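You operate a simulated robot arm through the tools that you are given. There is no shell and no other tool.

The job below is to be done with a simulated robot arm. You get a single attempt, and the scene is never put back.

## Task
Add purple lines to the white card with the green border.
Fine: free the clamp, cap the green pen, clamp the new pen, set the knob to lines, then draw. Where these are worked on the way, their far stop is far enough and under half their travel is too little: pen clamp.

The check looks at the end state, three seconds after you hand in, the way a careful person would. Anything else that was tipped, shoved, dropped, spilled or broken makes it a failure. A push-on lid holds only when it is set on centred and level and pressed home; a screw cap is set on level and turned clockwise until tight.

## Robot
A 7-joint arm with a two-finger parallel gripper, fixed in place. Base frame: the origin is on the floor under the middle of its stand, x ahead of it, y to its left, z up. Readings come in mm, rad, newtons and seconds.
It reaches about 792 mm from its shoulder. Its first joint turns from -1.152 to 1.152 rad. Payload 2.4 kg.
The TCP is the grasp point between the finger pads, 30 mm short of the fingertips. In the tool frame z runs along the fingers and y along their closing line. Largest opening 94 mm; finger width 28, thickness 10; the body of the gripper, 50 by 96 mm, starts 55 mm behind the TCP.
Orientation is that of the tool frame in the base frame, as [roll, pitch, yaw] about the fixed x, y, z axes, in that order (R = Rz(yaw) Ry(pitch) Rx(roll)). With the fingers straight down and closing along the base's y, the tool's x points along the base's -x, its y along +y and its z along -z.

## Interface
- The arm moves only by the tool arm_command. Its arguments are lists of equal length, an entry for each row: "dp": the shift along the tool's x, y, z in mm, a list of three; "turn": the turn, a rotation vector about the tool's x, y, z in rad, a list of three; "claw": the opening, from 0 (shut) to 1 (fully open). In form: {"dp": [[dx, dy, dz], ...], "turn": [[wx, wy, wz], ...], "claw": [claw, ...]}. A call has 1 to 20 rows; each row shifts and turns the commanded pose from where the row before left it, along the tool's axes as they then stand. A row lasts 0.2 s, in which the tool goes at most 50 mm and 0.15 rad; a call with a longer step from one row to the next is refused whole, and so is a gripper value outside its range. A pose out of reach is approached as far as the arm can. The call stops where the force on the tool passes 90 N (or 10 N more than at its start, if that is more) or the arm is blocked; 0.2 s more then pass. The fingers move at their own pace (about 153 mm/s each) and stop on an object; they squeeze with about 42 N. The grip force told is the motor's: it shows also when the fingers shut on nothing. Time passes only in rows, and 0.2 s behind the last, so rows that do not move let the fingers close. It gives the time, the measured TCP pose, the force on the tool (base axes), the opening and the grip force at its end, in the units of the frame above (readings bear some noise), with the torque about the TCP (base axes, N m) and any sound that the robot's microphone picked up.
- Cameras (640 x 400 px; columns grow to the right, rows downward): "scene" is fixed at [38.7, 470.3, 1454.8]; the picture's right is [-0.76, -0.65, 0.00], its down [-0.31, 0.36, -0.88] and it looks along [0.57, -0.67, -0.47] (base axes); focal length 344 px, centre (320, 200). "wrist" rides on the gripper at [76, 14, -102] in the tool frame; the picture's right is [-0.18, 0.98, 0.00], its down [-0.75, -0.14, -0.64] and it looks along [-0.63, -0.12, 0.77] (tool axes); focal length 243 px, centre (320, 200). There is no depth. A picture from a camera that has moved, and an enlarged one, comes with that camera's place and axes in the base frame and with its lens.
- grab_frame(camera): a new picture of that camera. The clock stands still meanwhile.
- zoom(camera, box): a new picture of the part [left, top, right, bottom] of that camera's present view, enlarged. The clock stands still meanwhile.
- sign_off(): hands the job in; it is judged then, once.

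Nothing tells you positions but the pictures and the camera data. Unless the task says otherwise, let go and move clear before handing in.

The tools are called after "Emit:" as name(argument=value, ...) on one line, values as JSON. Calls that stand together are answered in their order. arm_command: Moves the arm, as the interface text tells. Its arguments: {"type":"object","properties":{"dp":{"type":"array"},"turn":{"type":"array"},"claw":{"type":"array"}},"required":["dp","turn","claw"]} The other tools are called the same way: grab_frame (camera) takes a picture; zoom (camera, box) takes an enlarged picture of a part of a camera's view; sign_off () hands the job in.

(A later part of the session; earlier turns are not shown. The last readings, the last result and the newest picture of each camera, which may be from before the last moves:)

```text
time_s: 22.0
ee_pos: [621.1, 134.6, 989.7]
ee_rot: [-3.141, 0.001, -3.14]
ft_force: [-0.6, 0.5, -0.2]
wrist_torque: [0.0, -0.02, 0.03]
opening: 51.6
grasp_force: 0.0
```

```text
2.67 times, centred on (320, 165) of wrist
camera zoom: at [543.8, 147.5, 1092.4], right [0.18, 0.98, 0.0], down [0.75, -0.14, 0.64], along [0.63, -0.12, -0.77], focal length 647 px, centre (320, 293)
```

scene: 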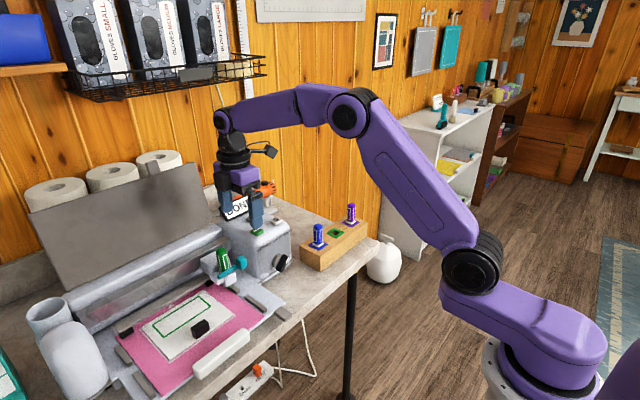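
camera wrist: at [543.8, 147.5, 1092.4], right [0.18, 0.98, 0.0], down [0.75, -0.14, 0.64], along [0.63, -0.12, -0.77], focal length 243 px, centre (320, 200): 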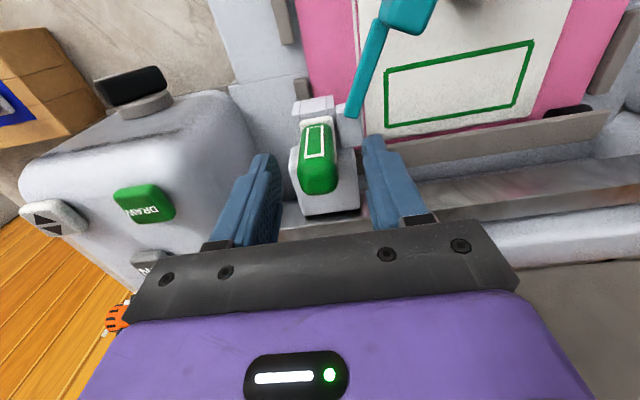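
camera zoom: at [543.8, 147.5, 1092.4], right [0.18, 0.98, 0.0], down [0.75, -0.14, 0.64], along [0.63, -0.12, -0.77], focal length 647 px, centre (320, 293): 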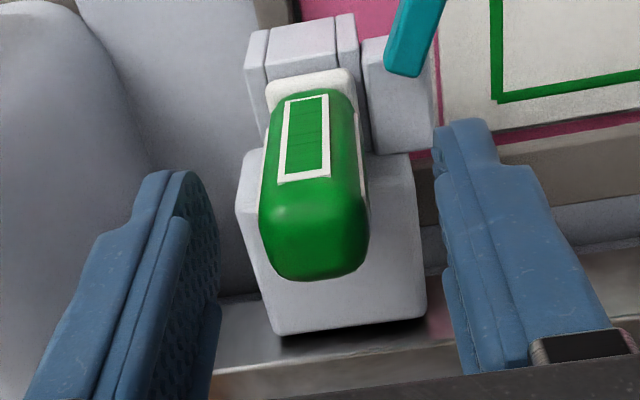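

The fingers straddle the pen; pen axis is about (621,132), top ~988. Shifting 2 mm, lowering to grip height and closing.

Emit:
arm_command(dp=[[0, -2, 5], [0, 0, 5], [0, 0, 0], [0, 0, 0], [0, 0, 0]], turn=[[0, 0, 0], [0, 0, 0], [0, 0, 0], [0, 0, 0], [0, 0, 0]], claw=[0.55, 0.55, 0.4, 0.2, 0.15])

Emit:
zoom(camera="wrist", box=[230, 90, 410, 240])

Emit:
zoom(camera="scene", box=[180, 210, 270, 300])

```text
time_s: 23.2
ee_pos: [621.0, 132.7, 979.5]
ee_rot: [-3.14, 0.001, -3.14]
ft_force: [-0.2, -0.3, -0.1]
wrist_torque: [-0.02, 0.0, 0.02]
opening: 26.2
grasp_force: 42.0
```

```text
2.67 times, centred on (320, 165) of wrist
camera zoom: at [544.1, 144.9, 1082.7], right [0.18, 0.98, 0.0], down [0.75, -0.14, 0.64], along [0.63, -0.12, -0.77], focal length 647 px, centre (320, 293)
```

zoom: 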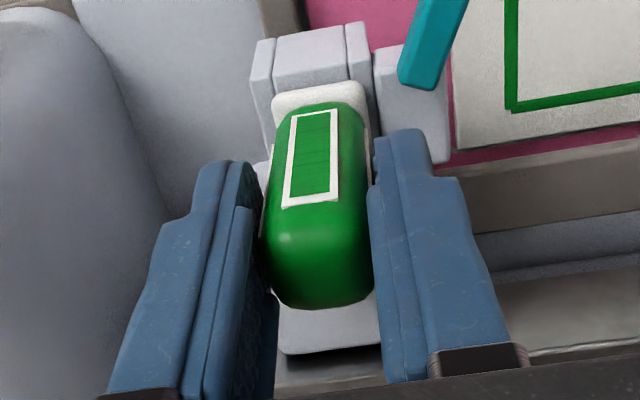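

```text
4.44 times, centred on (225, 255) of scene
camera zoom: at [38.7, 470.3, 1454.8], right [-0.76, -0.65, 0.0], down [-0.31, 0.36, -0.88], along [0.57, -0.67, -0.47], focal length 1529 px, centre (742, -44)
```

zoom: 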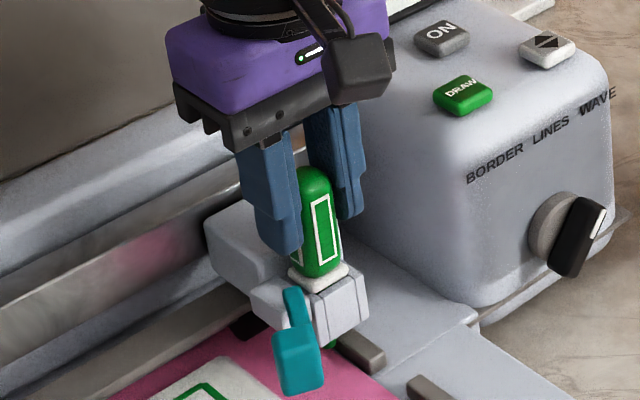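

Gripped at 26 mm with no side load. Lifting straight up gently.

Emit:
arm_command(dp=[[0, 0, -4], [0, 0, -8], [0, 0, -12], [0, 0, 0]], turn=[[0, 0, 0], [0, 0, 0], [0, 0, 0], [0, 0, 0]], claw=[0.15, 0.15, 0.15, 0.15])

Emit:
zoom(camera="wrist", box=[230, 90, 410, 240])

Emit:
zoom(camera="scene", box=[180, 210, 270, 300])

```text
time_s: 24.2
ee_pos: [620.8, 132.9, 1003.3]
ee_rot: [3.141, -0.001, -3.141]
ft_force: [-0.4, -0.4, 0.6]
wrist_torque: [0.0, 0.02, 0.02]
opening: 26.4
grasp_force: 42.0
```

```text
2.67 times, centred on (320, 165) of wrist
camera zoom: at [543.2, 144.7, 1107.5], right [0.18, 0.98, 0.0], down [0.75, -0.14, 0.64], along [0.63, -0.12, -0.77], focal length 647 px, centre (320, 293)
```

zoom: 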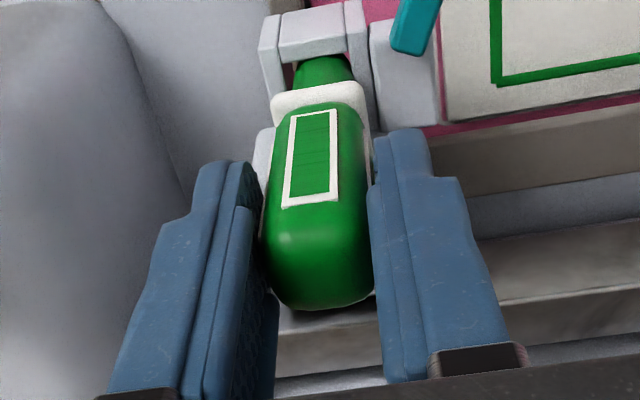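

```text
4.44 times, centred on (225, 255) of scene
camera zoom: at [38.7, 470.3, 1454.8], right [-0.76, -0.65, 0.0], down [-0.31, 0.36, -0.88], along [0.57, -0.67, -0.47], focal length 1529 px, centre (742, -44)
```

zoom: 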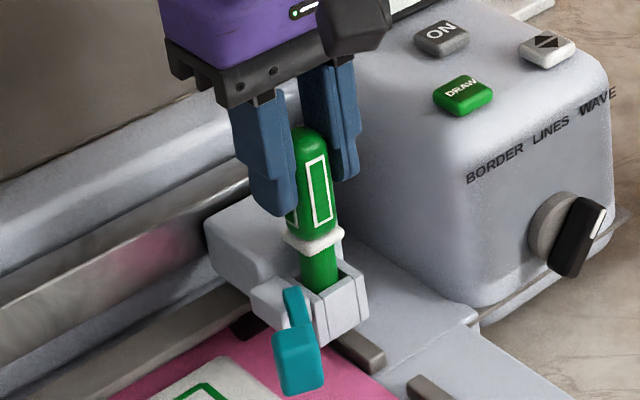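

The pen slides out freely. Raising it clear and carrying it toward the pen block's green socket.

Emit:
arm_command(dp=[[0, 0, -25], [0, 0, -30], [0, 0, -30], [0, 0, -32], [8, -35, 0], [8, -35, 0], [8, -35, 0], [8, -35, 0], [8, -35, 0], [8, -35, 0], [8, -35, 0], [8, -35, 0], [8, -35, 0], [0, -18, 0], [0, 0, 0]], turn=[[0, 0, 0], [0, 0, 0], [0, 0, 0], [0, 0, 0], [0, 0, 0], [0, 0, 0], [0, 0, 0], [0, 0, 0], [0, 0, 0], [0, 0, 0], [0, 0, 0], [0, 0, 0], [0, 0, 0], [0, 0, 0], [0, 0, 0]], claw=[0.15, 0.15, 0.15, 0.15, 0.15, 0.15, 0.15, 0.15, 0.15, 0.15, 0.15, 0.15, 0.15, 0.15, 0.15])

Emit:
grab_frame(camera="wrist")

Emit:
grab_frame(camera="scene")

```text
time_s: 27.4
ee_pos: [548.6, -201.2, 1120.7]
ee_rot: [3.14, 0.001, -3.14]
ft_force: [0.2, -0.5, -0.1]
wrist_torque: [-0.01, -0.01, -0.01]
opening: 25.8
grasp_force: 42.6
```

```text
taken
camera wrist: at [471.6, -187.3, 1224.3], right [0.18, 0.98, 0.0], down [0.75, -0.14, 0.64], along [0.63, -0.12, -0.77], focal length 243 px, centre (320, 200)
```

wrist: 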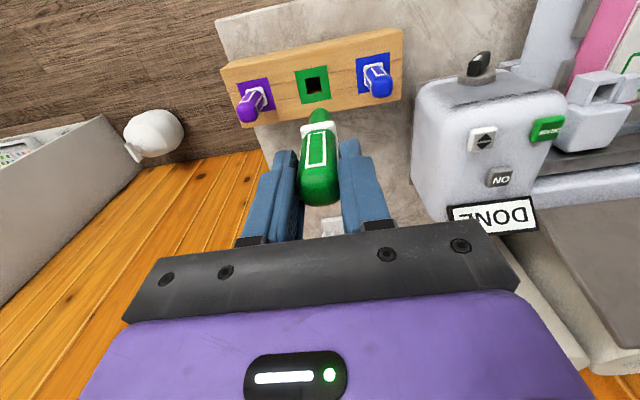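

```text
taken
```

scene: 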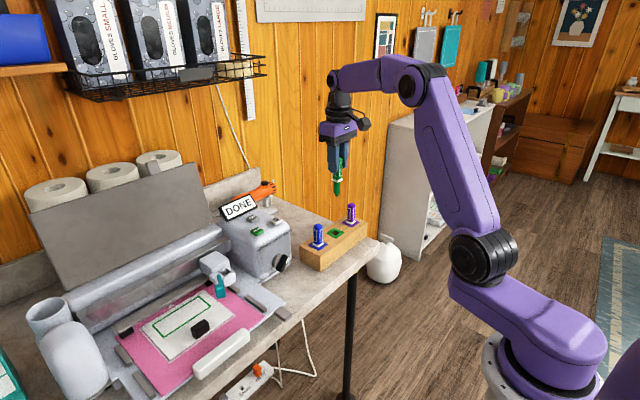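

Pen held over the block. Zooming in to measure the green socket and block.

Emit:
zoom(camera="wrist", box=[215, 20, 415, 145])

Emit:
zoom(camera="wrist", box=[280, 50, 360, 150])

Emit:
zoom(camera="scene", box=[290, 150, 390, 280])

```text
3.20 times, centred on (315, 82) of wrist
camera zoom: at [471.6, -187.3, 1224.3], right [0.18, 0.98, 0.0], down [0.75, -0.14, 0.64], along [0.63, -0.12, -0.77], focal length 776 px, centre (336, 576)
```

zoom: 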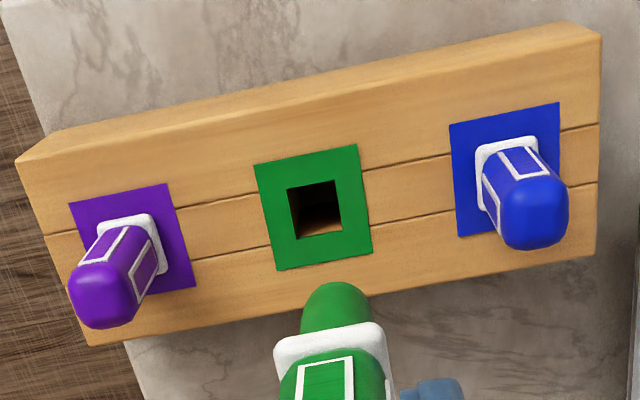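

```text
4.00 times, centred on (320, 100) of wrist
camera zoom: at [471.6, -187.3, 1224.3], right [0.18, 0.98, 0.0], down [0.75, -0.14, 0.64], along [0.63, -0.12, -0.77], focal length 970 px, centre (320, 600)
```

zoom: 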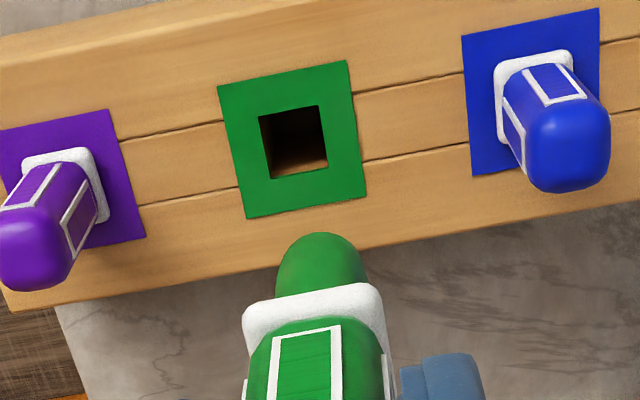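

```text
3.08 times, centred on (340, 215) of scene
camera zoom: at [38.7, 470.3, 1454.8], right [-0.76, -0.65, 0.0], down [-0.31, 0.36, -0.88], along [0.57, -0.67, -0.47], focal length 1058 px, centre (258, 154)
```

zoom: 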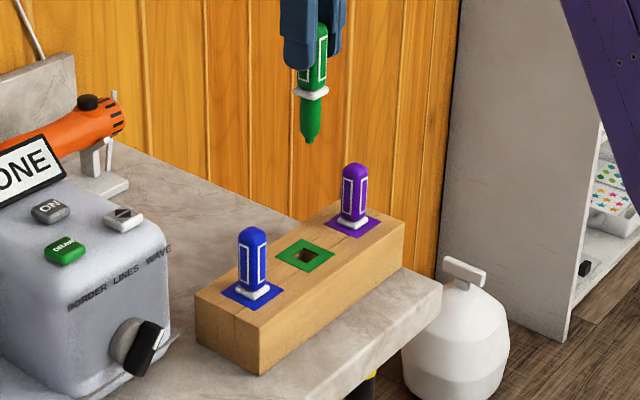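

Triangulating from three views, the block top is near z 883 and the green socket's centre near (557.6,-211.7), aligned with the axes; the hole is ~20 mm and the pen shank ~16 mm. Moving over it and partway down for an alignment check.

Emit:
arm_command(dp=[[-4.5, -5.25, 0], [-4.5, -5.25, 0], [0, 0, 30], [0, 0, 30], [0, 0, 30], [0, 0, 10], [0, 0, 0]], turn=[[0, 0, 0], [0, 0, 0], [0, 0, 0], [0, 0, 0], [0, 0, 0], [0, 0, 0], [0, 0, 0]], claw=[0.15, 0.15, 0.15, 0.15, 0.15, 0.15, 0.15])

Emit:
zoom(camera="wrist", box=[220, 40, 420, 190])

Emit:
zoom(camera="scene", box=[290, 170, 390, 280])

```text
time_s: 29.0
ee_pos: [559.0, -211.8, 1018.7]
ee_rot: [-3.141, 0.0, -3.139]
ft_force: [0.3, -0.2, -0.3]
wrist_torque: [-0.02, 0.0, -0.03]
opening: 25.8
grasp_force: 41.9
```

```text
2.67 times, centred on (320, 115) of wrist
camera zoom: at [481.4, -198.9, 1122.4], right [0.18, 0.98, 0.0], down [0.75, -0.14, 0.64], along [0.63, -0.12, -0.77], focal length 647 px, centre (320, 427)
```

zoom: 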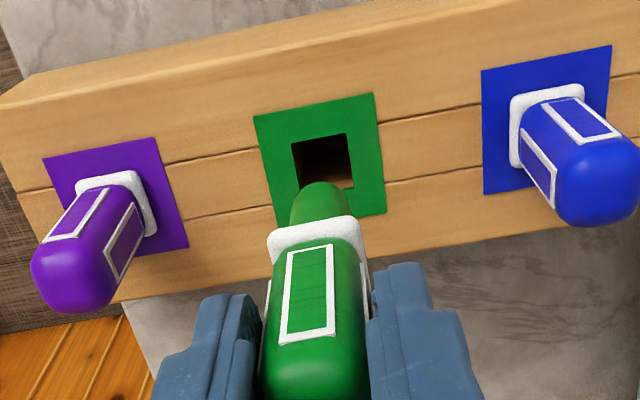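

```text
3.64 times, centred on (340, 225) of scene
camera zoom: at [38.7, 470.3, 1454.8], right [-0.76, -0.65, 0.0], down [-0.31, 0.36, -0.88], along [0.57, -0.67, -0.47], focal length 1251 px, centre (247, 109)
```

zoom: 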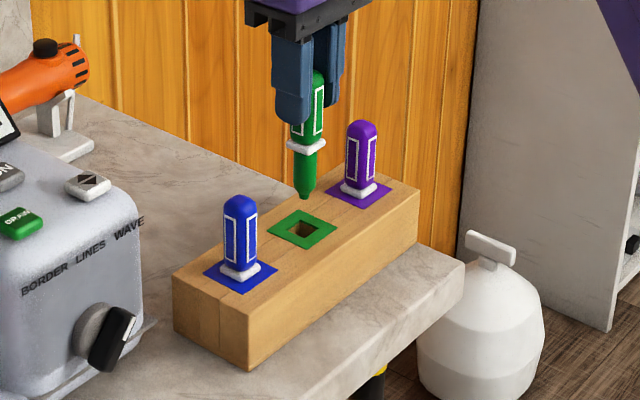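

Alignment is within about 1.5 mm; shifting (+1.3,+0.7) and lowering until the tip is just at the hole, then checking.

Emit:
arm_command(dp=[[-1.3, 0.7, 10], [0, 0, 15], [0, 0, 10], [0, 0, 0]], turn=[[0, 0, 0], [0, 0, 0], [0, 0, 0], [0, 0, 0]], claw=[0.15, 0.15, 0.15, 0.15])

Emit:
zoom(camera="wrist", box=[240, 40, 400, 160])

Emit:
zoom(camera="scene", box=[310, 190, 380, 260])

```text
time_s: 30.0
ee_pos: [559.0, -209.9, 984.9]
ee_rot: [3.14, 0.0, 3.141]
ft_force: [0.0, -0.8, -0.3]
wrist_torque: [0.02, 0.01, 0.0]
opening: 25.9
grasp_force: 41.9
```

```text
3.33 times, centred on (320, 100) of wrist
camera zoom: at [482.2, -197.7, 1088.3], right [0.18, 0.98, 0.0], down [0.75, -0.14, 0.64], along [0.63, -0.12, -0.77], focal length 809 px, centre (320, 533)
```

zoom: 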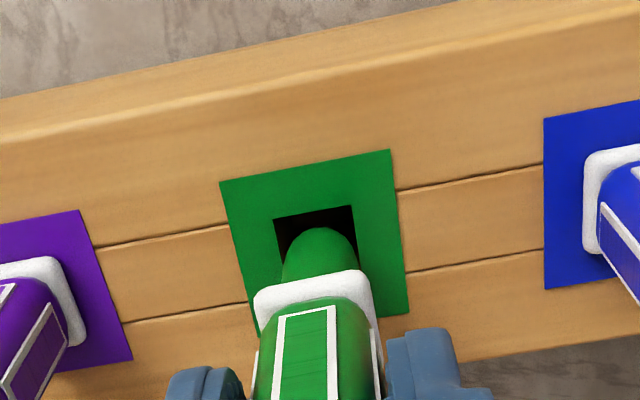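

```text
5.71 times, centred on (345, 225) of scene
camera zoom: at [38.7, 470.3, 1454.8], right [-0.76, -0.65, 0.0], down [-0.31, 0.36, -0.88], along [0.57, -0.67, -0.47], focal length 1966 px, centre (177, 57)
```

zoom: 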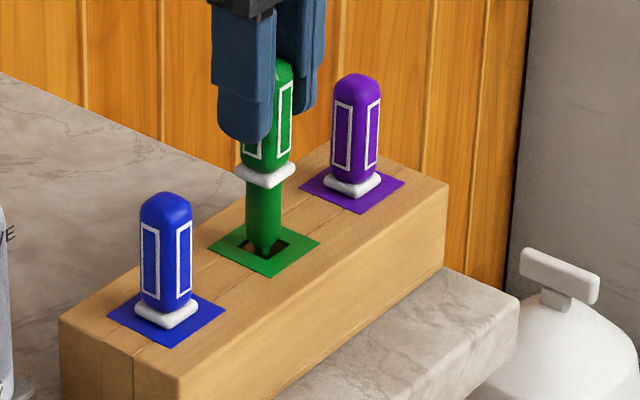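

The pen tip is entering the hole centred. Lowering slowly while watching force.

Emit:
arm_command(dp=[[-0.5, -0.5, 5], [0, 0, 6], [0, 0, 6], [0, 0, 6], [0, 0, 0]], turn=[[0, 0, 0], [0, 0, 0], [0, 0, 0], [0, 0, 0], [0, 0, 0]], claw=[0.15, 0.15, 0.15, 0.15, 0.15])

Emit:
zoom(camera="scene", box=[310, 190, 380, 260])

Emit:
zoom(camera="wrist", box=[240, 40, 400, 160])

```text
time_s: 31.2
ee_pos: [559.2, -210.9, 962.1]
ee_rot: [3.141, -0.001, -3.14]
ft_force: [-0.2, -0.8, 0.1]
wrist_torque: [-0.04, 0.08, 0.02]
opening: 26.1
grasp_force: 41.6
```

```text
5.71 times, centred on (345, 225) of scene
camera zoom: at [38.7, 470.3, 1454.8], right [-0.76, -0.65, 0.0], down [-0.31, 0.36, -0.88], along [0.57, -0.67, -0.47], focal length 1966 px, centre (177, 57)
```

zoom: 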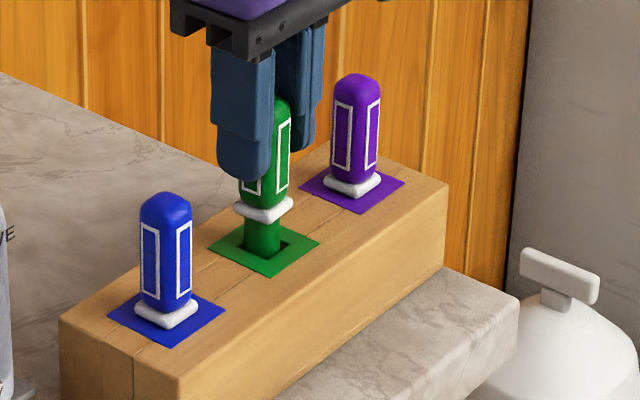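

```text
3.33 times, centred on (320, 100) of wrist
camera zoom: at [483.0, -198.6, 1065.6], right [0.18, 0.98, 0.0], down [0.75, -0.14, 0.64], along [0.63, -0.12, -0.77], focal length 809 px, centre (320, 533)
```

zoom: 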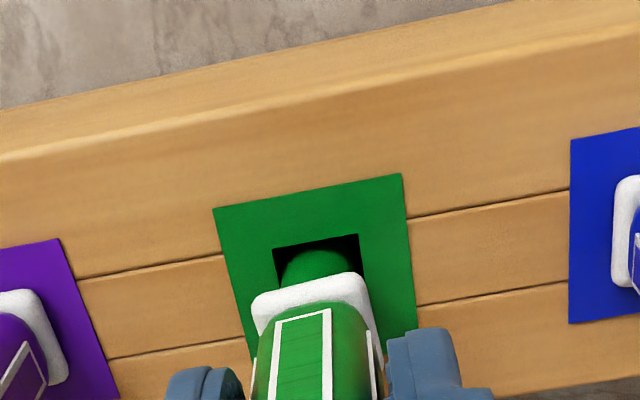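

Pen is going in without contact force; about 20 mm to go. Continuing slowly.

Emit:
arm_command(dp=[[0, 0, 5], [0, 0, 5], [0, 0, 4], [0, 0, 0]], turn=[[0, 0, 0], [0, 0, 0], [0, 0, 0], [0, 0, 0]], claw=[0.15, 0.15, 0.15, 0.15])

Emit:
zoom(camera="scene", box=[310, 190, 380, 260])

Emit:
zoom(camera="wrist", box=[240, 40, 400, 160])

```text
time_s: 32.2
ee_pos: [559.3, -212.2, 947.6]
ee_rot: [-3.141, 0.0, -3.139]
ft_force: [-3.9, 0.5, 0.5]
wrist_torque: [0.06, 0.24, 0.02]
opening: 25.8
grasp_force: 42.4
```

```text
5.71 times, centred on (345, 225) of scene
camera zoom: at [38.6, 470.3, 1454.8], right [-0.76, -0.65, 0.0], down [-0.31, 0.36, -0.88], along [0.57, -0.67, -0.47], focal length 1966 px, centre (177, 57)
```

zoom: 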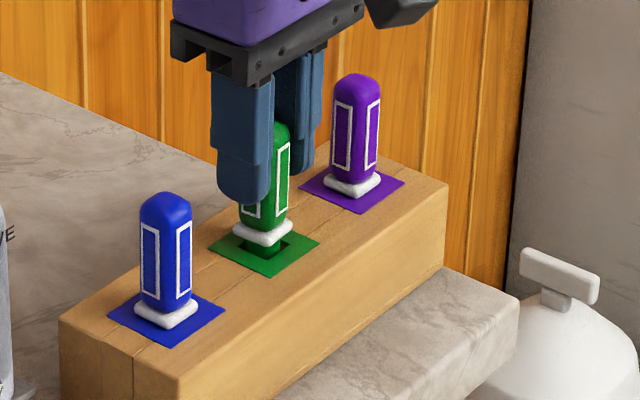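

```text
3.33 times, centred on (320, 100) of wrist
camera zoom: at [483.1, -199.0, 1051.5], right [0.18, 0.98, 0.0], down [0.75, -0.14, 0.64], along [0.63, -0.12, -0.77], focal length 809 px, centre (320, 533)
```

zoom: 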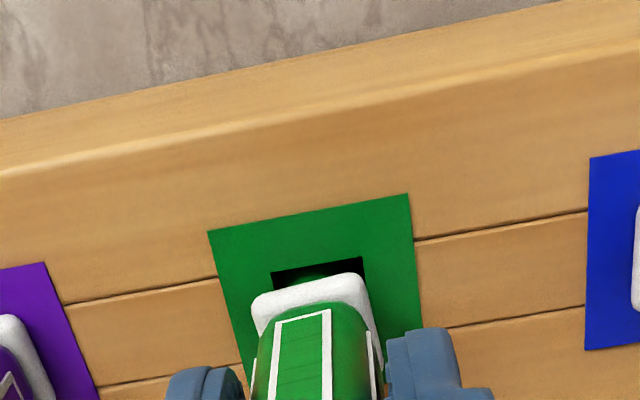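

A slight x-contact (−3.9 N) shows; easing 1 mm back toward -x and continuing down.

Emit:
arm_command(dp=[[1.0, 0, 0], [0, 0, 2], [0, 0, 2], [0, 0, 0]], turn=[[0, 0, 0], [0, 0, 0], [0, 0, 0], [0, 0, 0]], claw=[0.15, 0.15, 0.15, 0.15])

Emit:
zoom(camera="scene", box=[310, 190, 380, 260])

```text
time_s: 33.2
ee_pos: [558.9, -212.0, 944.3]
ee_rot: [-3.141, 0.001, -3.14]
ft_force: [-0.4, -0.6, -0.6]
wrist_torque: [0.02, -0.02, 0.01]
opening: 25.7
grasp_force: 41.7
```

```text
5.71 times, centred on (345, 225) of scene
camera zoom: at [38.7, 470.3, 1454.8], right [-0.76, -0.65, 0.0], down [-0.31, 0.36, -0.88], along [0.57, -0.67, -0.47], focal length 1966 px, centre (177, 57)
```

zoom: 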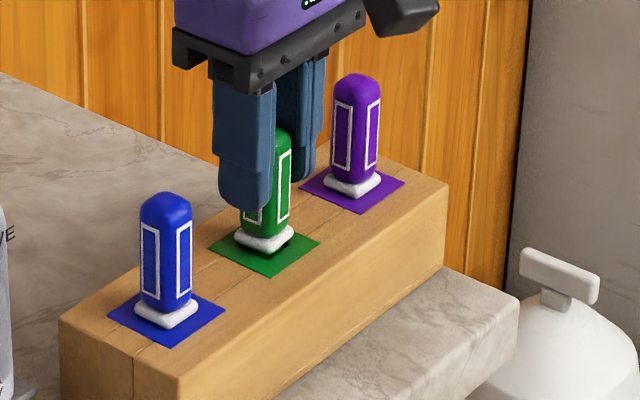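

Emit:
arm_command(dp=[[0, 0, 2], [0, 0, 2], [0, 0, 0]], turn=[[0, 0, 0], [0, 0, 0], [0, 0, 0]], claw=[0.15, 0.15, 0.15])

Emit:
zoom(camera="scene", box=[310, 190, 380, 260])

```text
time_s: 34.0
ee_pos: [559.6, -212.1, 941.9]
ee_rot: [-3.141, 0.002, -3.14]
ft_force: [-3.5, 1.4, 13.9]
wrist_torque: [-0.09, 0.22, -0.02]
opening: 25.8
grasp_force: 42.3
```

```text
5.71 times, centred on (345, 225) of scene
camera zoom: at [38.3, 470.4, 1454.8], right [-0.76, -0.65, 0.0], down [-0.31, 0.36, -0.88], along [0.57, -0.67, -0.47], focal length 1966 px, centre (177, 57)
```

zoom: 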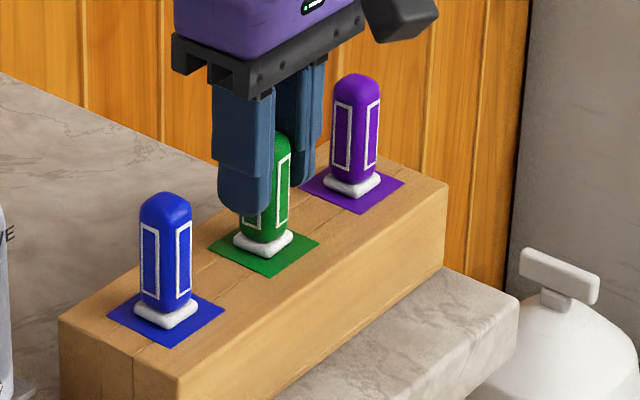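

Collar has met the plate (14 N). Pressing a little more to be sure it's home.

Emit:
arm_command(dp=[[0, 0, 1], [0, 0, 1], [0, 0, 0]], turn=[[0, 0, 0], [0, 0, 0], [0, 0, 0]], claw=[0.15, 0.15, 0.15])

Emit:
zoom(camera="scene", box=[310, 190, 380, 260])

Emit:
zoom(camera="wrist", box=[240, 40, 400, 160])

```text
time_s: 34.8
ee_pos: [558.6, -211.7, 939.8]
ee_rot: [-3.14, 0.007, -3.139]
ft_force: [-9.0, 3.0, 38.8]
wrist_torque: [-0.07, 0.29, 0.02]
opening: 25.6
grasp_force: 42.2
```

```text
5.71 times, centred on (345, 225) of scene
camera zoom: at [37.8, 470.7, 1454.7], right [-0.76, -0.65, 0.0], down [-0.31, 0.36, -0.88], along [0.57, -0.67, -0.47], focal length 1966 px, centre (177, 57)
```

zoom: 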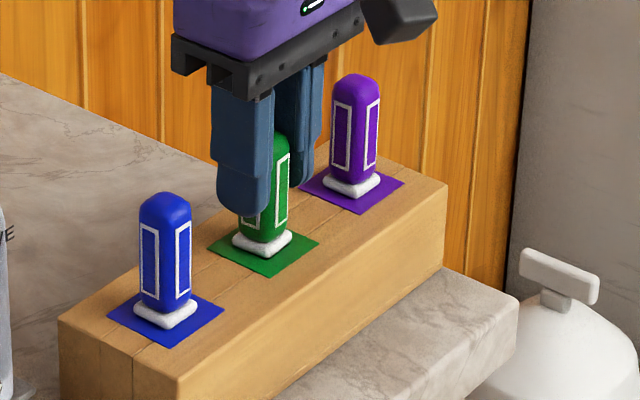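

```text
3.33 times, centred on (320, 100) of wrist
camera zoom: at [482.2, -198.9, 1043.9], right [0.18, 0.98, 0.0], down [0.75, -0.14, 0.65], along [0.64, -0.12, -0.76], focal length 809 px, centre (320, 533)
```

zoom: 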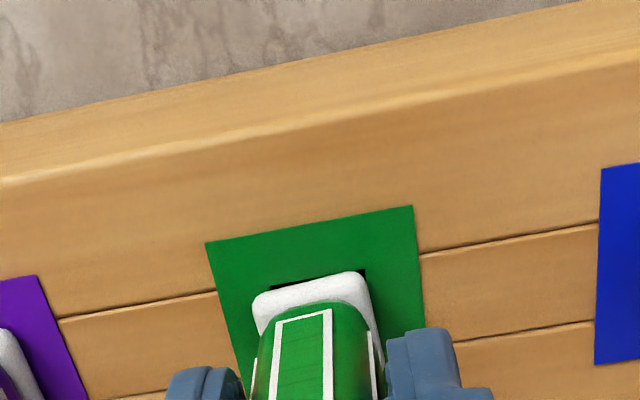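

It's firmly down, but a sliver of hole shows on the -x side and there's −9 N in x: the pen sits ~1–2 mm too far +x. I'll ease up, shift -x and seat again.

Emit:
arm_command(dp=[[0, 0, -3], [1.5, 0, 0], [0, 0, 0]], turn=[[0, 0, 0], [0, 0, 0], [0, 0, 0]], claw=[0.15, 0.15, 0.15])

Emit:
zoom(camera="wrist", box=[240, 40, 400, 160])

```text
time_s: 35.6
ee_pos: [557.9, -210.6, 941.0]
ee_rot: [-3.141, -0.001, -3.141]
ft_force: [3.3, -1.3, 8.0]
wrist_torque: [-0.08, -0.28, -0.01]
opening: 25.8
grasp_force: 41.5
```

```text
3.33 times, centred on (320, 100) of wrist
camera zoom: at [480.9, -198.3, 1044.6], right [0.18, 0.98, 0.0], down [0.75, -0.14, 0.64], along [0.63, -0.12, -0.77], focal length 809 px, centre (320, 533)
```

zoom: 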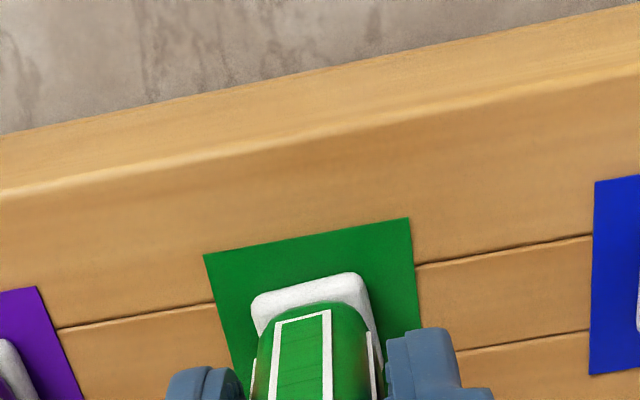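

Much better centred. Easing 0.5 mm back and pressing home.

Emit:
arm_command(dp=[[-0.6, 0, 0], [0, 0, 1], [0, 0, 1], [0, 0, 0]], turn=[[0, 0, 0], [0, 0, 0], [0, 0, 0], [0, 0, 0]], claw=[0.15, 0.15, 0.15, 0.15])

Emit:
zoom(camera="wrist", box=[240, 40, 400, 160])

Emit:
zoom(camera="scene", box=[310, 190, 380, 260])

```text
time_s: 36.6
ee_pos: [557.6, -212.3, 941.8]
ee_rot: [-3.141, 0.002, -3.14]
ft_force: [-7.5, 6.5, 30.7]
wrist_torque: [0.16, 0.16, 0.02]
opening: 25.8
grasp_force: 41.9
```

```text
3.33 times, centred on (320, 100) of wrist
camera zoom: at [480.8, -198.7, 1044.1], right [0.18, 0.98, 0.0], down [0.75, -0.14, 0.64], along [0.63, -0.12, -0.77], focal length 809 px, centre (320, 533)
```

zoom: 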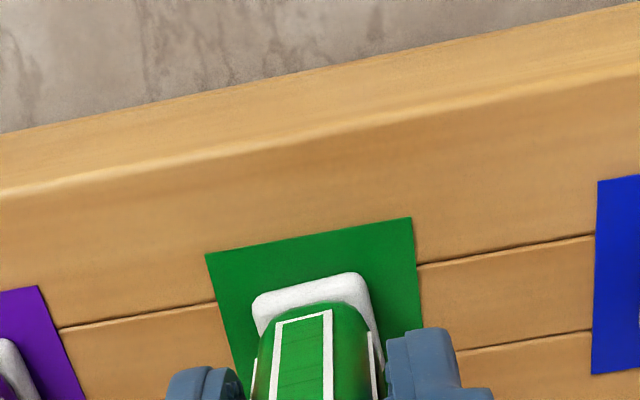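

```text
5.71 times, centred on (345, 225) of scene
camera zoom: at [37.9, 470.7, 1454.7], right [-0.76, -0.65, 0.0], down [-0.31, 0.36, -0.88], along [0.57, -0.67, -0.47], focal length 1966 px, centre (177, 57)
```

zoom: 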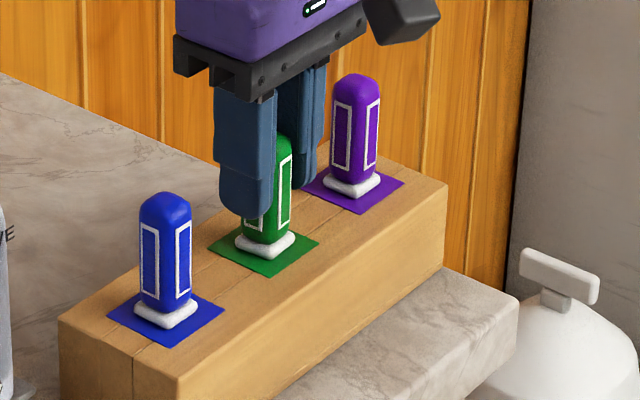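

Seated and centred. Relieving the load, opening and lifting away.

Emit:
arm_command(dp=[[0, 0, -1.5], [0, 0, 0], [0, 0, 0], [0, 0, -20], [0, 0, -30], [0, 0, -30], [0, 0, -20], [0, 0, 0]], turn=[[0, 0, 0], [0, 0, 0], [0, 0, 0], [0, 0, 0], [0, 0, 0], [0, 0, 0], [0, 0, 0], [0, 0, 0]], claw=[0.15, 0.45, 0.5, 0.5, 0.5, 0.5, 0.5, 0.5])

Emit:
zoom(camera="wrist", box=[220, 40, 420, 165])

Emit:
zoom(camera="scene", box=[310, 190, 380, 260])

```text
time_s: 38.4
ee_pos: [559.7, -211.9, 1043.1]
ee_rot: [3.141, 0.0, -3.139]
ft_force: [1.1, 0.1, 0.1]
wrist_torque: [0.01, -0.03, 0.03]
opening: 46.8
grasp_force: 0.0
```

```text
3.20 times, centred on (320, 102) of wrist
camera zoom: at [482.5, -199.3, 1146.5], right [0.18, 0.98, 0.0], down [0.75, -0.14, 0.64], along [0.63, -0.12, -0.77], focal length 776 px, centre (320, 512)
```

zoom: 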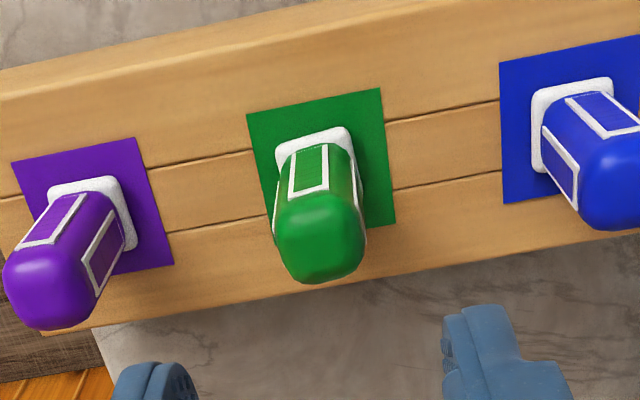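

```text
5.71 times, centred on (345, 225) of scene
camera zoom: at [38.7, 470.3, 1454.8], right [-0.76, -0.65, 0.0], down [-0.31, 0.36, -0.88], along [0.57, -0.67, -0.47], focal length 1966 px, centre (177, 57)
```

zoom: 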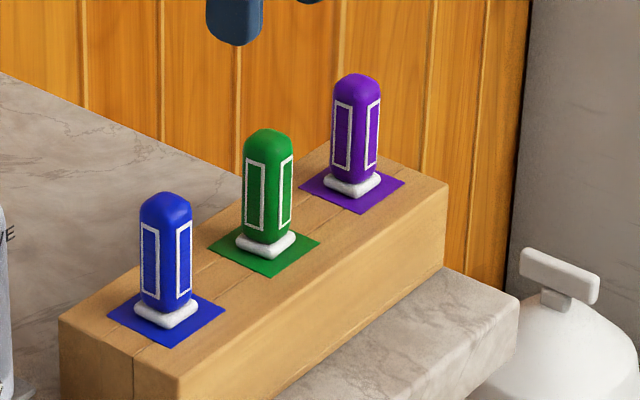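

The green pen stands level and seated like its neighbours. Now moving over the purple pen (about 76 mm further toward -y).

Emit:
arm_command(dp=[[0, -25.5, 0], [0, -25.5, 0], [0, -25.4, 0], [0, 0, 20], [0, 0, 18], [0, 0, 0]], turn=[[0, 0, 0], [0, 0, 0], [0, 0, 0], [0, 0, 0], [0, 0, 0], [0, 0, 0]], claw=[0.55, 0.55, 0.55, 0.55, 0.55, 0.55])

Emit:
grab_frame(camera="wrist")

Emit:
zoom(camera="wrist", box=[230, 60, 410, 220])

Emit:
zoom(camera="scene", box=[310, 170, 390, 250])

```text
time_s: 39.8
ee_pos: [557.3, -288.1, 1000.7]
ee_rot: [3.141, 0.0, -3.141]
ft_force: [0.3, 0.5, -0.6]
wrist_torque: [-0.02, -0.02, -0.01]
opening: 51.5
grasp_force: 0.0
```

```text
taken
camera wrist: at [480.9, -275.9, 1105.0], right [0.18, 0.98, 0.0], down [0.75, -0.14, 0.64], along [0.63, -0.12, -0.77], focal length 243 px, centre (320, 200)
```

wrist: 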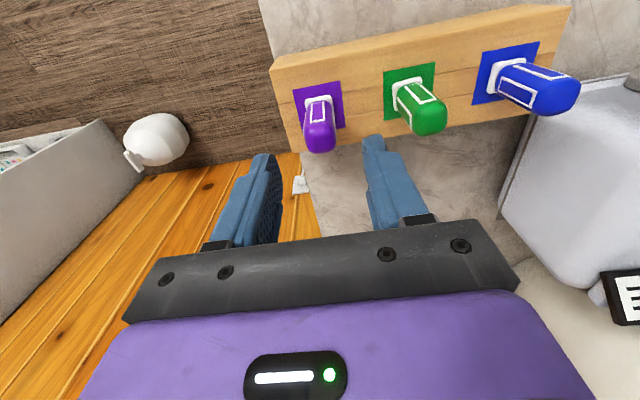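

```text
2.50 times, centred on (320, 140) of wrist
camera zoom: at [480.9, -275.9, 1105.0], right [0.18, 0.98, 0.0], down [0.75, -0.14, 0.64], along [0.63, -0.12, -0.77], focal length 606 px, centre (320, 350)
```

zoom: 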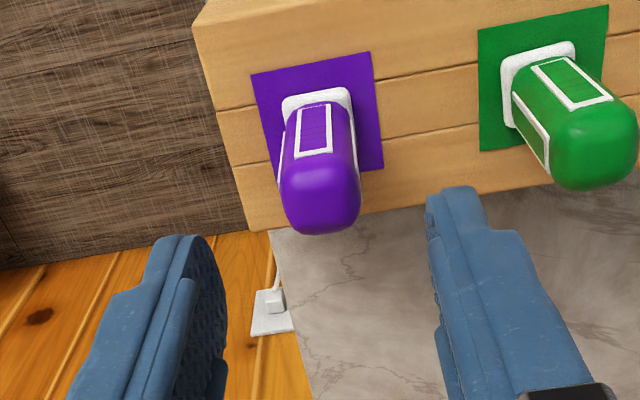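

```text
5.00 times, centred on (350, 210) of scene
camera zoom: at [38.7, 470.3, 1454.8], right [-0.76, -0.65, 0.0], down [-0.31, 0.36, -0.88], along [0.57, -0.67, -0.47], focal length 1720 px, centre (170, 150)
```

zoom: 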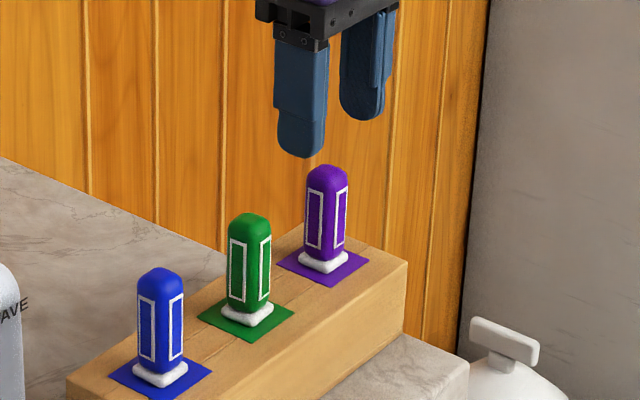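

The purple pen is centred between the fingers. Descending to the same grip height (TCP z≈942) and closing.

Emit:
arm_command(dp=[[0, 0, 20], [0, 0, 20], [0, 0, 12], [0, 0, 6.5], [0, 0, 0], [0, 0, 0]], turn=[[0, 0, 0], [0, 0, 0], [0, 0, 0], [0, 0, 0], [0, 0, 0], [0, 0, 0]], claw=[0.55, 0.55, 0.55, 0.55, 0.55, 0.55])

Emit:
zoom(camera="wrist", box=[230, 90, 410, 240])

Emit:
zoom(camera="scene", box=[310, 170, 390, 250])

```text
time_s: 41.2
ee_pos: [557.7, -288.3, 943.2]
ee_rot: [3.141, 0.0, -3.139]
ft_force: [-0.7, -0.1, 0.1]
wrist_torque: [0.0, 0.02, -0.02]
opening: 51.7
grasp_force: 0.1
```

```text
2.67 times, centred on (320, 165) of wrist
camera zoom: at [480.6, -275.8, 1047.1], right [0.18, 0.98, 0.0], down [0.75, -0.14, 0.64], along [0.63, -0.12, -0.77], focal length 647 px, centre (320, 293)
```

zoom: 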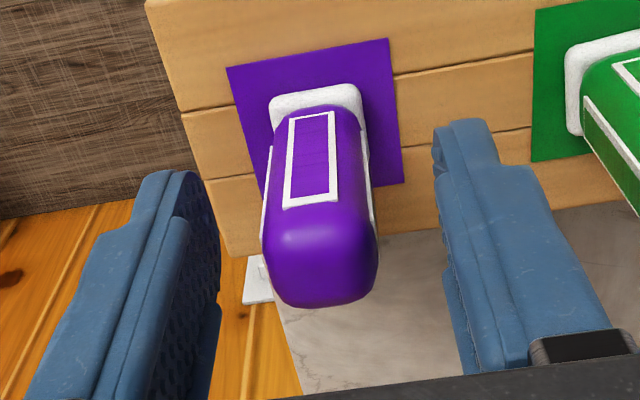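

```text
5.00 times, centred on (350, 210) of scene
camera zoom: at [38.7, 470.3, 1454.8], right [-0.76, -0.65, 0.0], down [-0.31, 0.36, -0.88], along [0.57, -0.67, -0.47], focal length 1720 px, centre (170, 150)
```

zoom: 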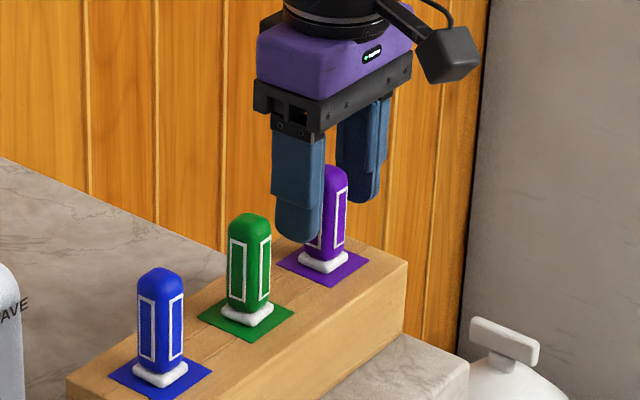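

The view matches the green-pen grip almost pixel for pixel. Closing on the purple pen.

Emit:
arm_command(dp=[[0, 0, 0], [0, 0, 0], [0, 0, 0], [0, 0, 0]], turn=[[0, 0, 0], [0, 0, 0], [0, 0, 0], [0, 0, 0]], claw=[0.4, 0.2, 0.15, 0.15])

Emit:
arm_command(dp=[[0, 0, -4], [0, 0, -10], [0, 0, -15], [0, 0, 0]], turn=[[0, 0, 0], [0, 0, 0], [0, 0, 0], [0, 0, 0]], claw=[0.15, 0.15, 0.15, 0.15])

Emit:
zoom(camera="wrist", box=[230, 90, 410, 240])

Emit:
zoom(camera="scene", box=[310, 170, 390, 250])

```text
time_s: 42.2
ee_pos: [557.3, -288.1, 943.5]
ee_rot: [-3.141, 0.0, -3.14]
ft_force: [0.1, -0.3, 0.2]
wrist_torque: [0.01, -0.03, -0.03]
opening: 25.8
grasp_force: 42.1
```

```text
time_s: 43.2
ee_pos: [558.4, -288.2, 973.8]
ee_rot: [-3.141, 0.0, -3.141]
ft_force: [0.2, 0.9, -0.7]
wrist_torque: [0.0, 0.01, 0.01]
opening: 25.8
grasp_force: 41.6
```

```text
2.67 times, centred on (320, 165) of wrist
camera zoom: at [481.4, -275.6, 1077.3], right [0.18, 0.98, 0.0], down [0.75, -0.14, 0.64], along [0.63, -0.12, -0.77], focal length 647 px, centre (320, 293)
```

zoom: 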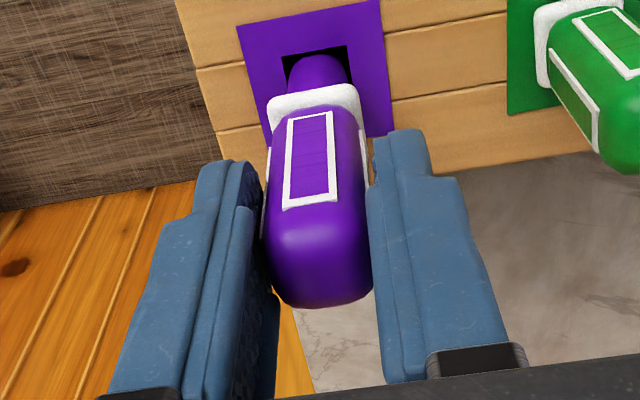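

```text
5.00 times, centred on (350, 210) of scene
camera zoom: at [38.7, 470.3, 1454.8], right [-0.76, -0.65, 0.0], down [-0.31, 0.36, -0.88], along [0.57, -0.67, -0.47], focal length 1720 px, centre (170, 150)
```

zoom: 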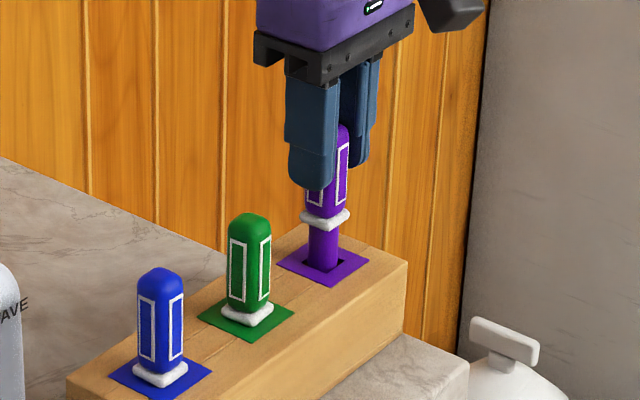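

The purple pen lifts out freely. Carrying it up and back over the holder (commanded displacement +63.1, +419.7 mm relative to now).

Emit:
arm_command(dp=[[0, 0, -30], [0, 0, -40], [0, 0, -40], [0, 0, -40], [-5.2583, 34.975, 0], [-5.2583, 34.975, 0], [-5.2583, 34.975, 0], [-5.2583, 34.975, 0], [-5.2583, 34.975, 0], [-5.2583, 34.975, 0], [-5.2583, 34.975, 0], [-5.2583, 34.975, 0], [-5.2583, 34.975, 0], [-5.2583, 34.975, 0], [-5.2583, 34.975, 0], [-5.2587, 34.975, 0], [0, 0, 0], [0, 0, 0]], turn=[[0, 0, 0], [0, 0, 0], [0, 0, 0], [0, 0, 0], [0, 0, 0], [0, 0, 0], [0, 0, 0], [0, 0, 0], [0, 0, 0], [0, 0, 0], [0, 0, 0], [0, 0, 0], [0, 0, 0], [0, 0, 0], [0, 0, 0], [0, 0, 0], [0, 0, 0], [0, 0, 0]], claw=[0.15, 0.15, 0.15, 0.15, 0.15, 0.15, 0.15, 0.15, 0.15, 0.15, 0.15, 0.15, 0.15, 0.15, 0.15, 0.15, 0.15, 0.15])

Emit:
zoom(camera="wrist", box=[220, 30, 420, 200])

Emit:
zoom(camera="scene", box=[170, 180, 290, 300])

```text
time_s: 47.0
ee_pos: [618.4, 132.5, 1123.7]
ee_rot: [3.141, 0.0, -3.14]
ft_force: [-0.6, 0.1, -0.2]
wrist_torque: [-0.01, -0.01, -0.01]
opening: 25.7
grasp_force: 42.4
```

```text
2.35 times, centred on (320, 115) of wrist
camera zoom: at [542.4, 145.6, 1226.7], right [0.18, 0.98, 0.0], down [0.75, -0.14, 0.64], along [0.63, -0.12, -0.77], focal length 571 px, centre (320, 400)
```

zoom: 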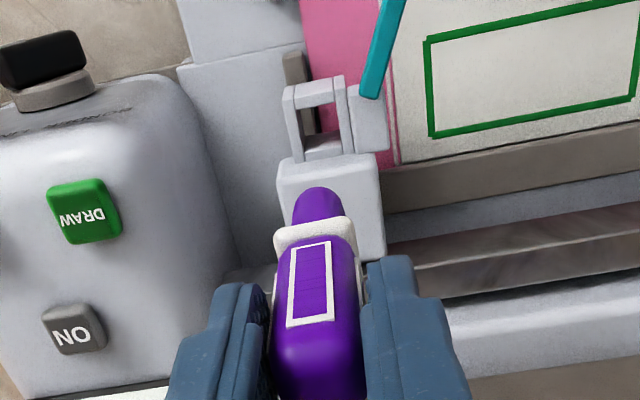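

```text
3.33 times, centred on (230, 240) of scene
camera zoom: at [38.7, 470.3, 1454.8], right [-0.76, -0.65, 0.0], down [-0.31, 0.36, -0.88], along [0.57, -0.67, -0.47], focal length 1147 px, centre (620, 67)
```

zoom: 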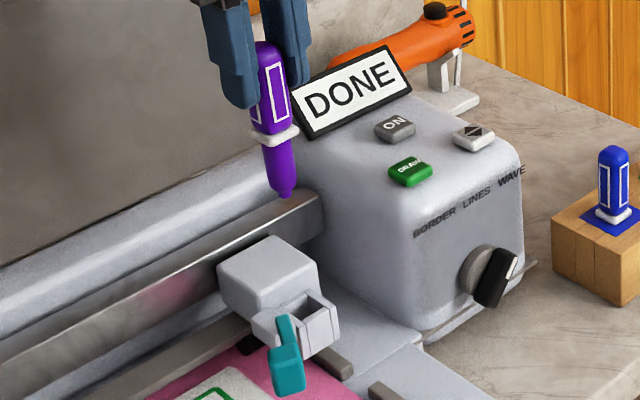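

Emit:
arm_command(dp=[[0, 0, 25], [0, 0, 25], [0, 0, 14], [0, 0, 0], [0, 0, 0]], turn=[[0, 0, 0], [0, 0, 0], [0, 0, 0], [0, 0, 0], [0, 0, 0]], claw=[0.15, 0.15, 0.15, 0.15, 0.15])

Emit:
zoom(camera="wrist", box=[260, 50, 380, 150])

Emit:
zoom(camera="scene", box=[190, 220, 270, 300])

```text
time_s: 48.2
ee_pos: [619.8, 132.5, 1058.7]
ee_rot: [3.141, 0.0, -3.14]
ft_force: [0.9, 0.2, -0.3]
wrist_torque: [-0.01, 0.0, 0.02]
opening: 25.9
grasp_force: 42.1
```

```text
4.00 times, centred on (320, 100) of wrist
camera zoom: at [542.7, 144.8, 1161.5], right [0.18, 0.98, 0.0], down [0.75, -0.14, 0.64], along [0.63, -0.12, -0.77], focal length 970 px, centre (320, 600)
```

zoom: 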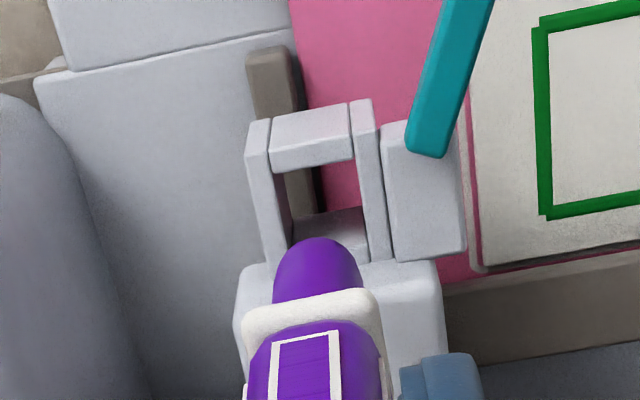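

```text
5.00 times, centred on (230, 260) of scene
camera zoom: at [38.7, 470.3, 1454.8], right [-0.76, -0.65, 0.0], down [-0.31, 0.36, -0.88], along [0.57, -0.67, -0.47], focal length 1720 px, centre (770, -100)
```

zoom: 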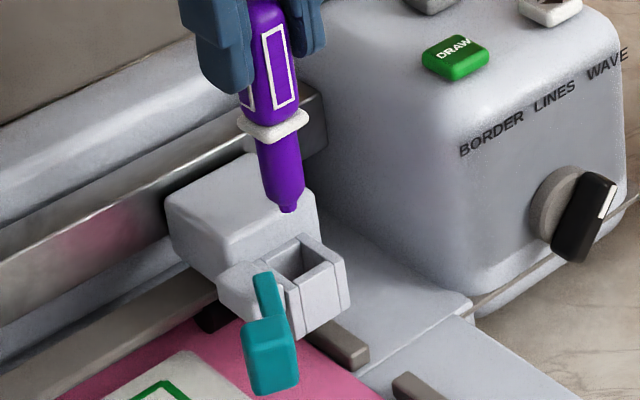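

Emit:
zoom(camera="wrist", box=[300, 70, 360, 130])

Emit:
zoom(camera="scene", box=[225, 255, 265, 290])

```text
6.67 times, centred on (330, 100) of wrist
camera zoom: at [542.7, 144.8, 1161.5], right [0.18, 0.98, 0.0], down [0.75, -0.14, 0.64], along [0.63, -0.12, -0.77], focal length 1618 px, centre (253, 867)
```

zoom: 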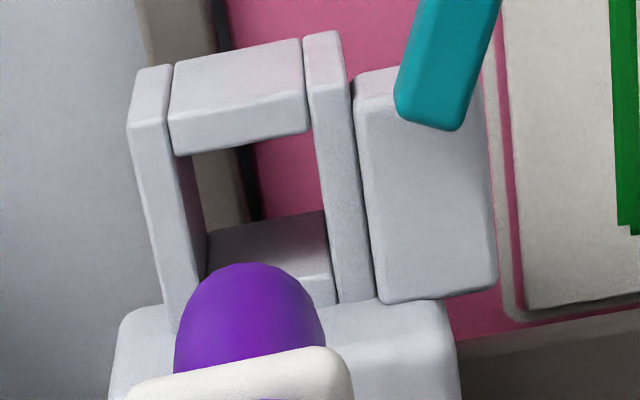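

```text
11.43 times, centred on (245, 272) of scene
camera zoom: at [38.7, 470.3, 1454.8], right [-0.76, -0.65, 0.0], down [-0.31, 0.36, -0.88], along [0.57, -0.67, -0.47], focal length 3932 px, centre (1177, -629)
```

zoom: 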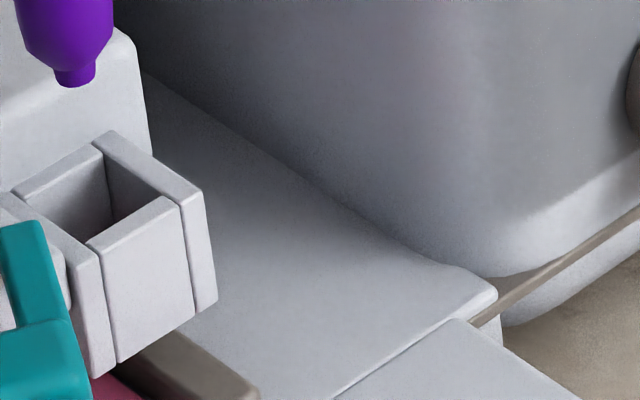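

Pen and holder opening are aligned within about 0.7 mm in both views. Lowering in steps and watching force.

Emit:
arm_command(dp=[[0, 0, 12], [0, 0, 12], [0, 0, 8], [0, 0, 6], [0, 0, 0]], turn=[[0, 0, 0], [0, 0, 0], [0, 0, 0], [0, 0, 0], [0, 0, 0]], claw=[0.15, 0.15, 0.15, 0.15, 0.15])

Emit:
zoom(camera="scene", box=[205, 235, 265, 290])

Emit:
zoom(camera="wrist", box=[280, 60, 360, 130])

```text
time_s: 49.4
ee_pos: [618.5, 131.6, 1021.1]
ee_rot: [-3.141, 0.001, -3.14]
ft_force: [0.4, -0.3, 0.3]
wrist_torque: [0.01, 0.01, 0.02]
opening: 25.7
grasp_force: 42.1
```

```text
7.27 times, centred on (235, 262) of scene
camera zoom: at [38.7, 470.3, 1454.8], right [-0.76, -0.65, 0.0], down [-0.31, 0.36, -0.88], along [0.57, -0.67, -0.47], focal length 2502 px, centre (938, -254)
```

zoom: 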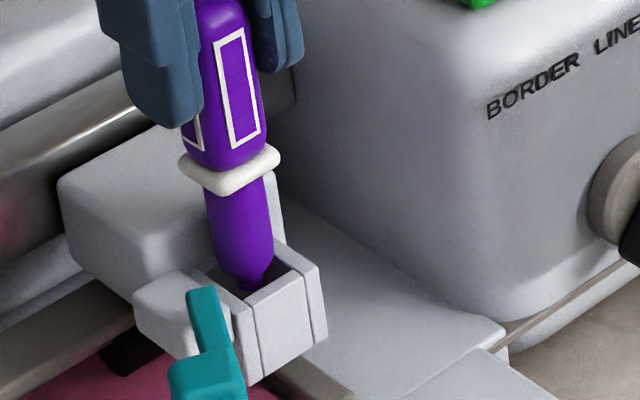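

```text
5.71 times, centred on (320, 95) of wrist
camera zoom: at [543.4, 145.0, 1124.5], right [0.18, 0.98, 0.0], down [0.75, -0.14, 0.64], along [0.63, -0.12, -0.77], focal length 1386 px, centre (320, 800)
```

zoom: 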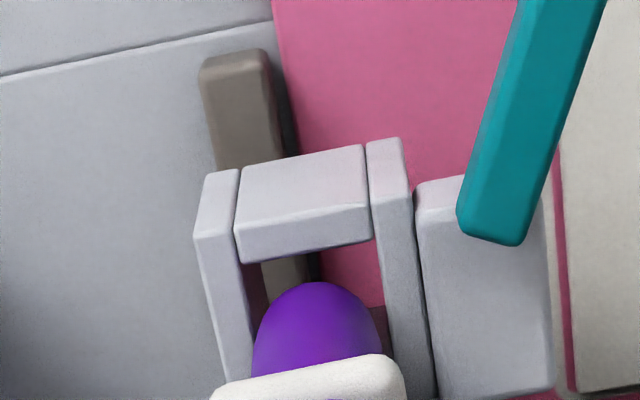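

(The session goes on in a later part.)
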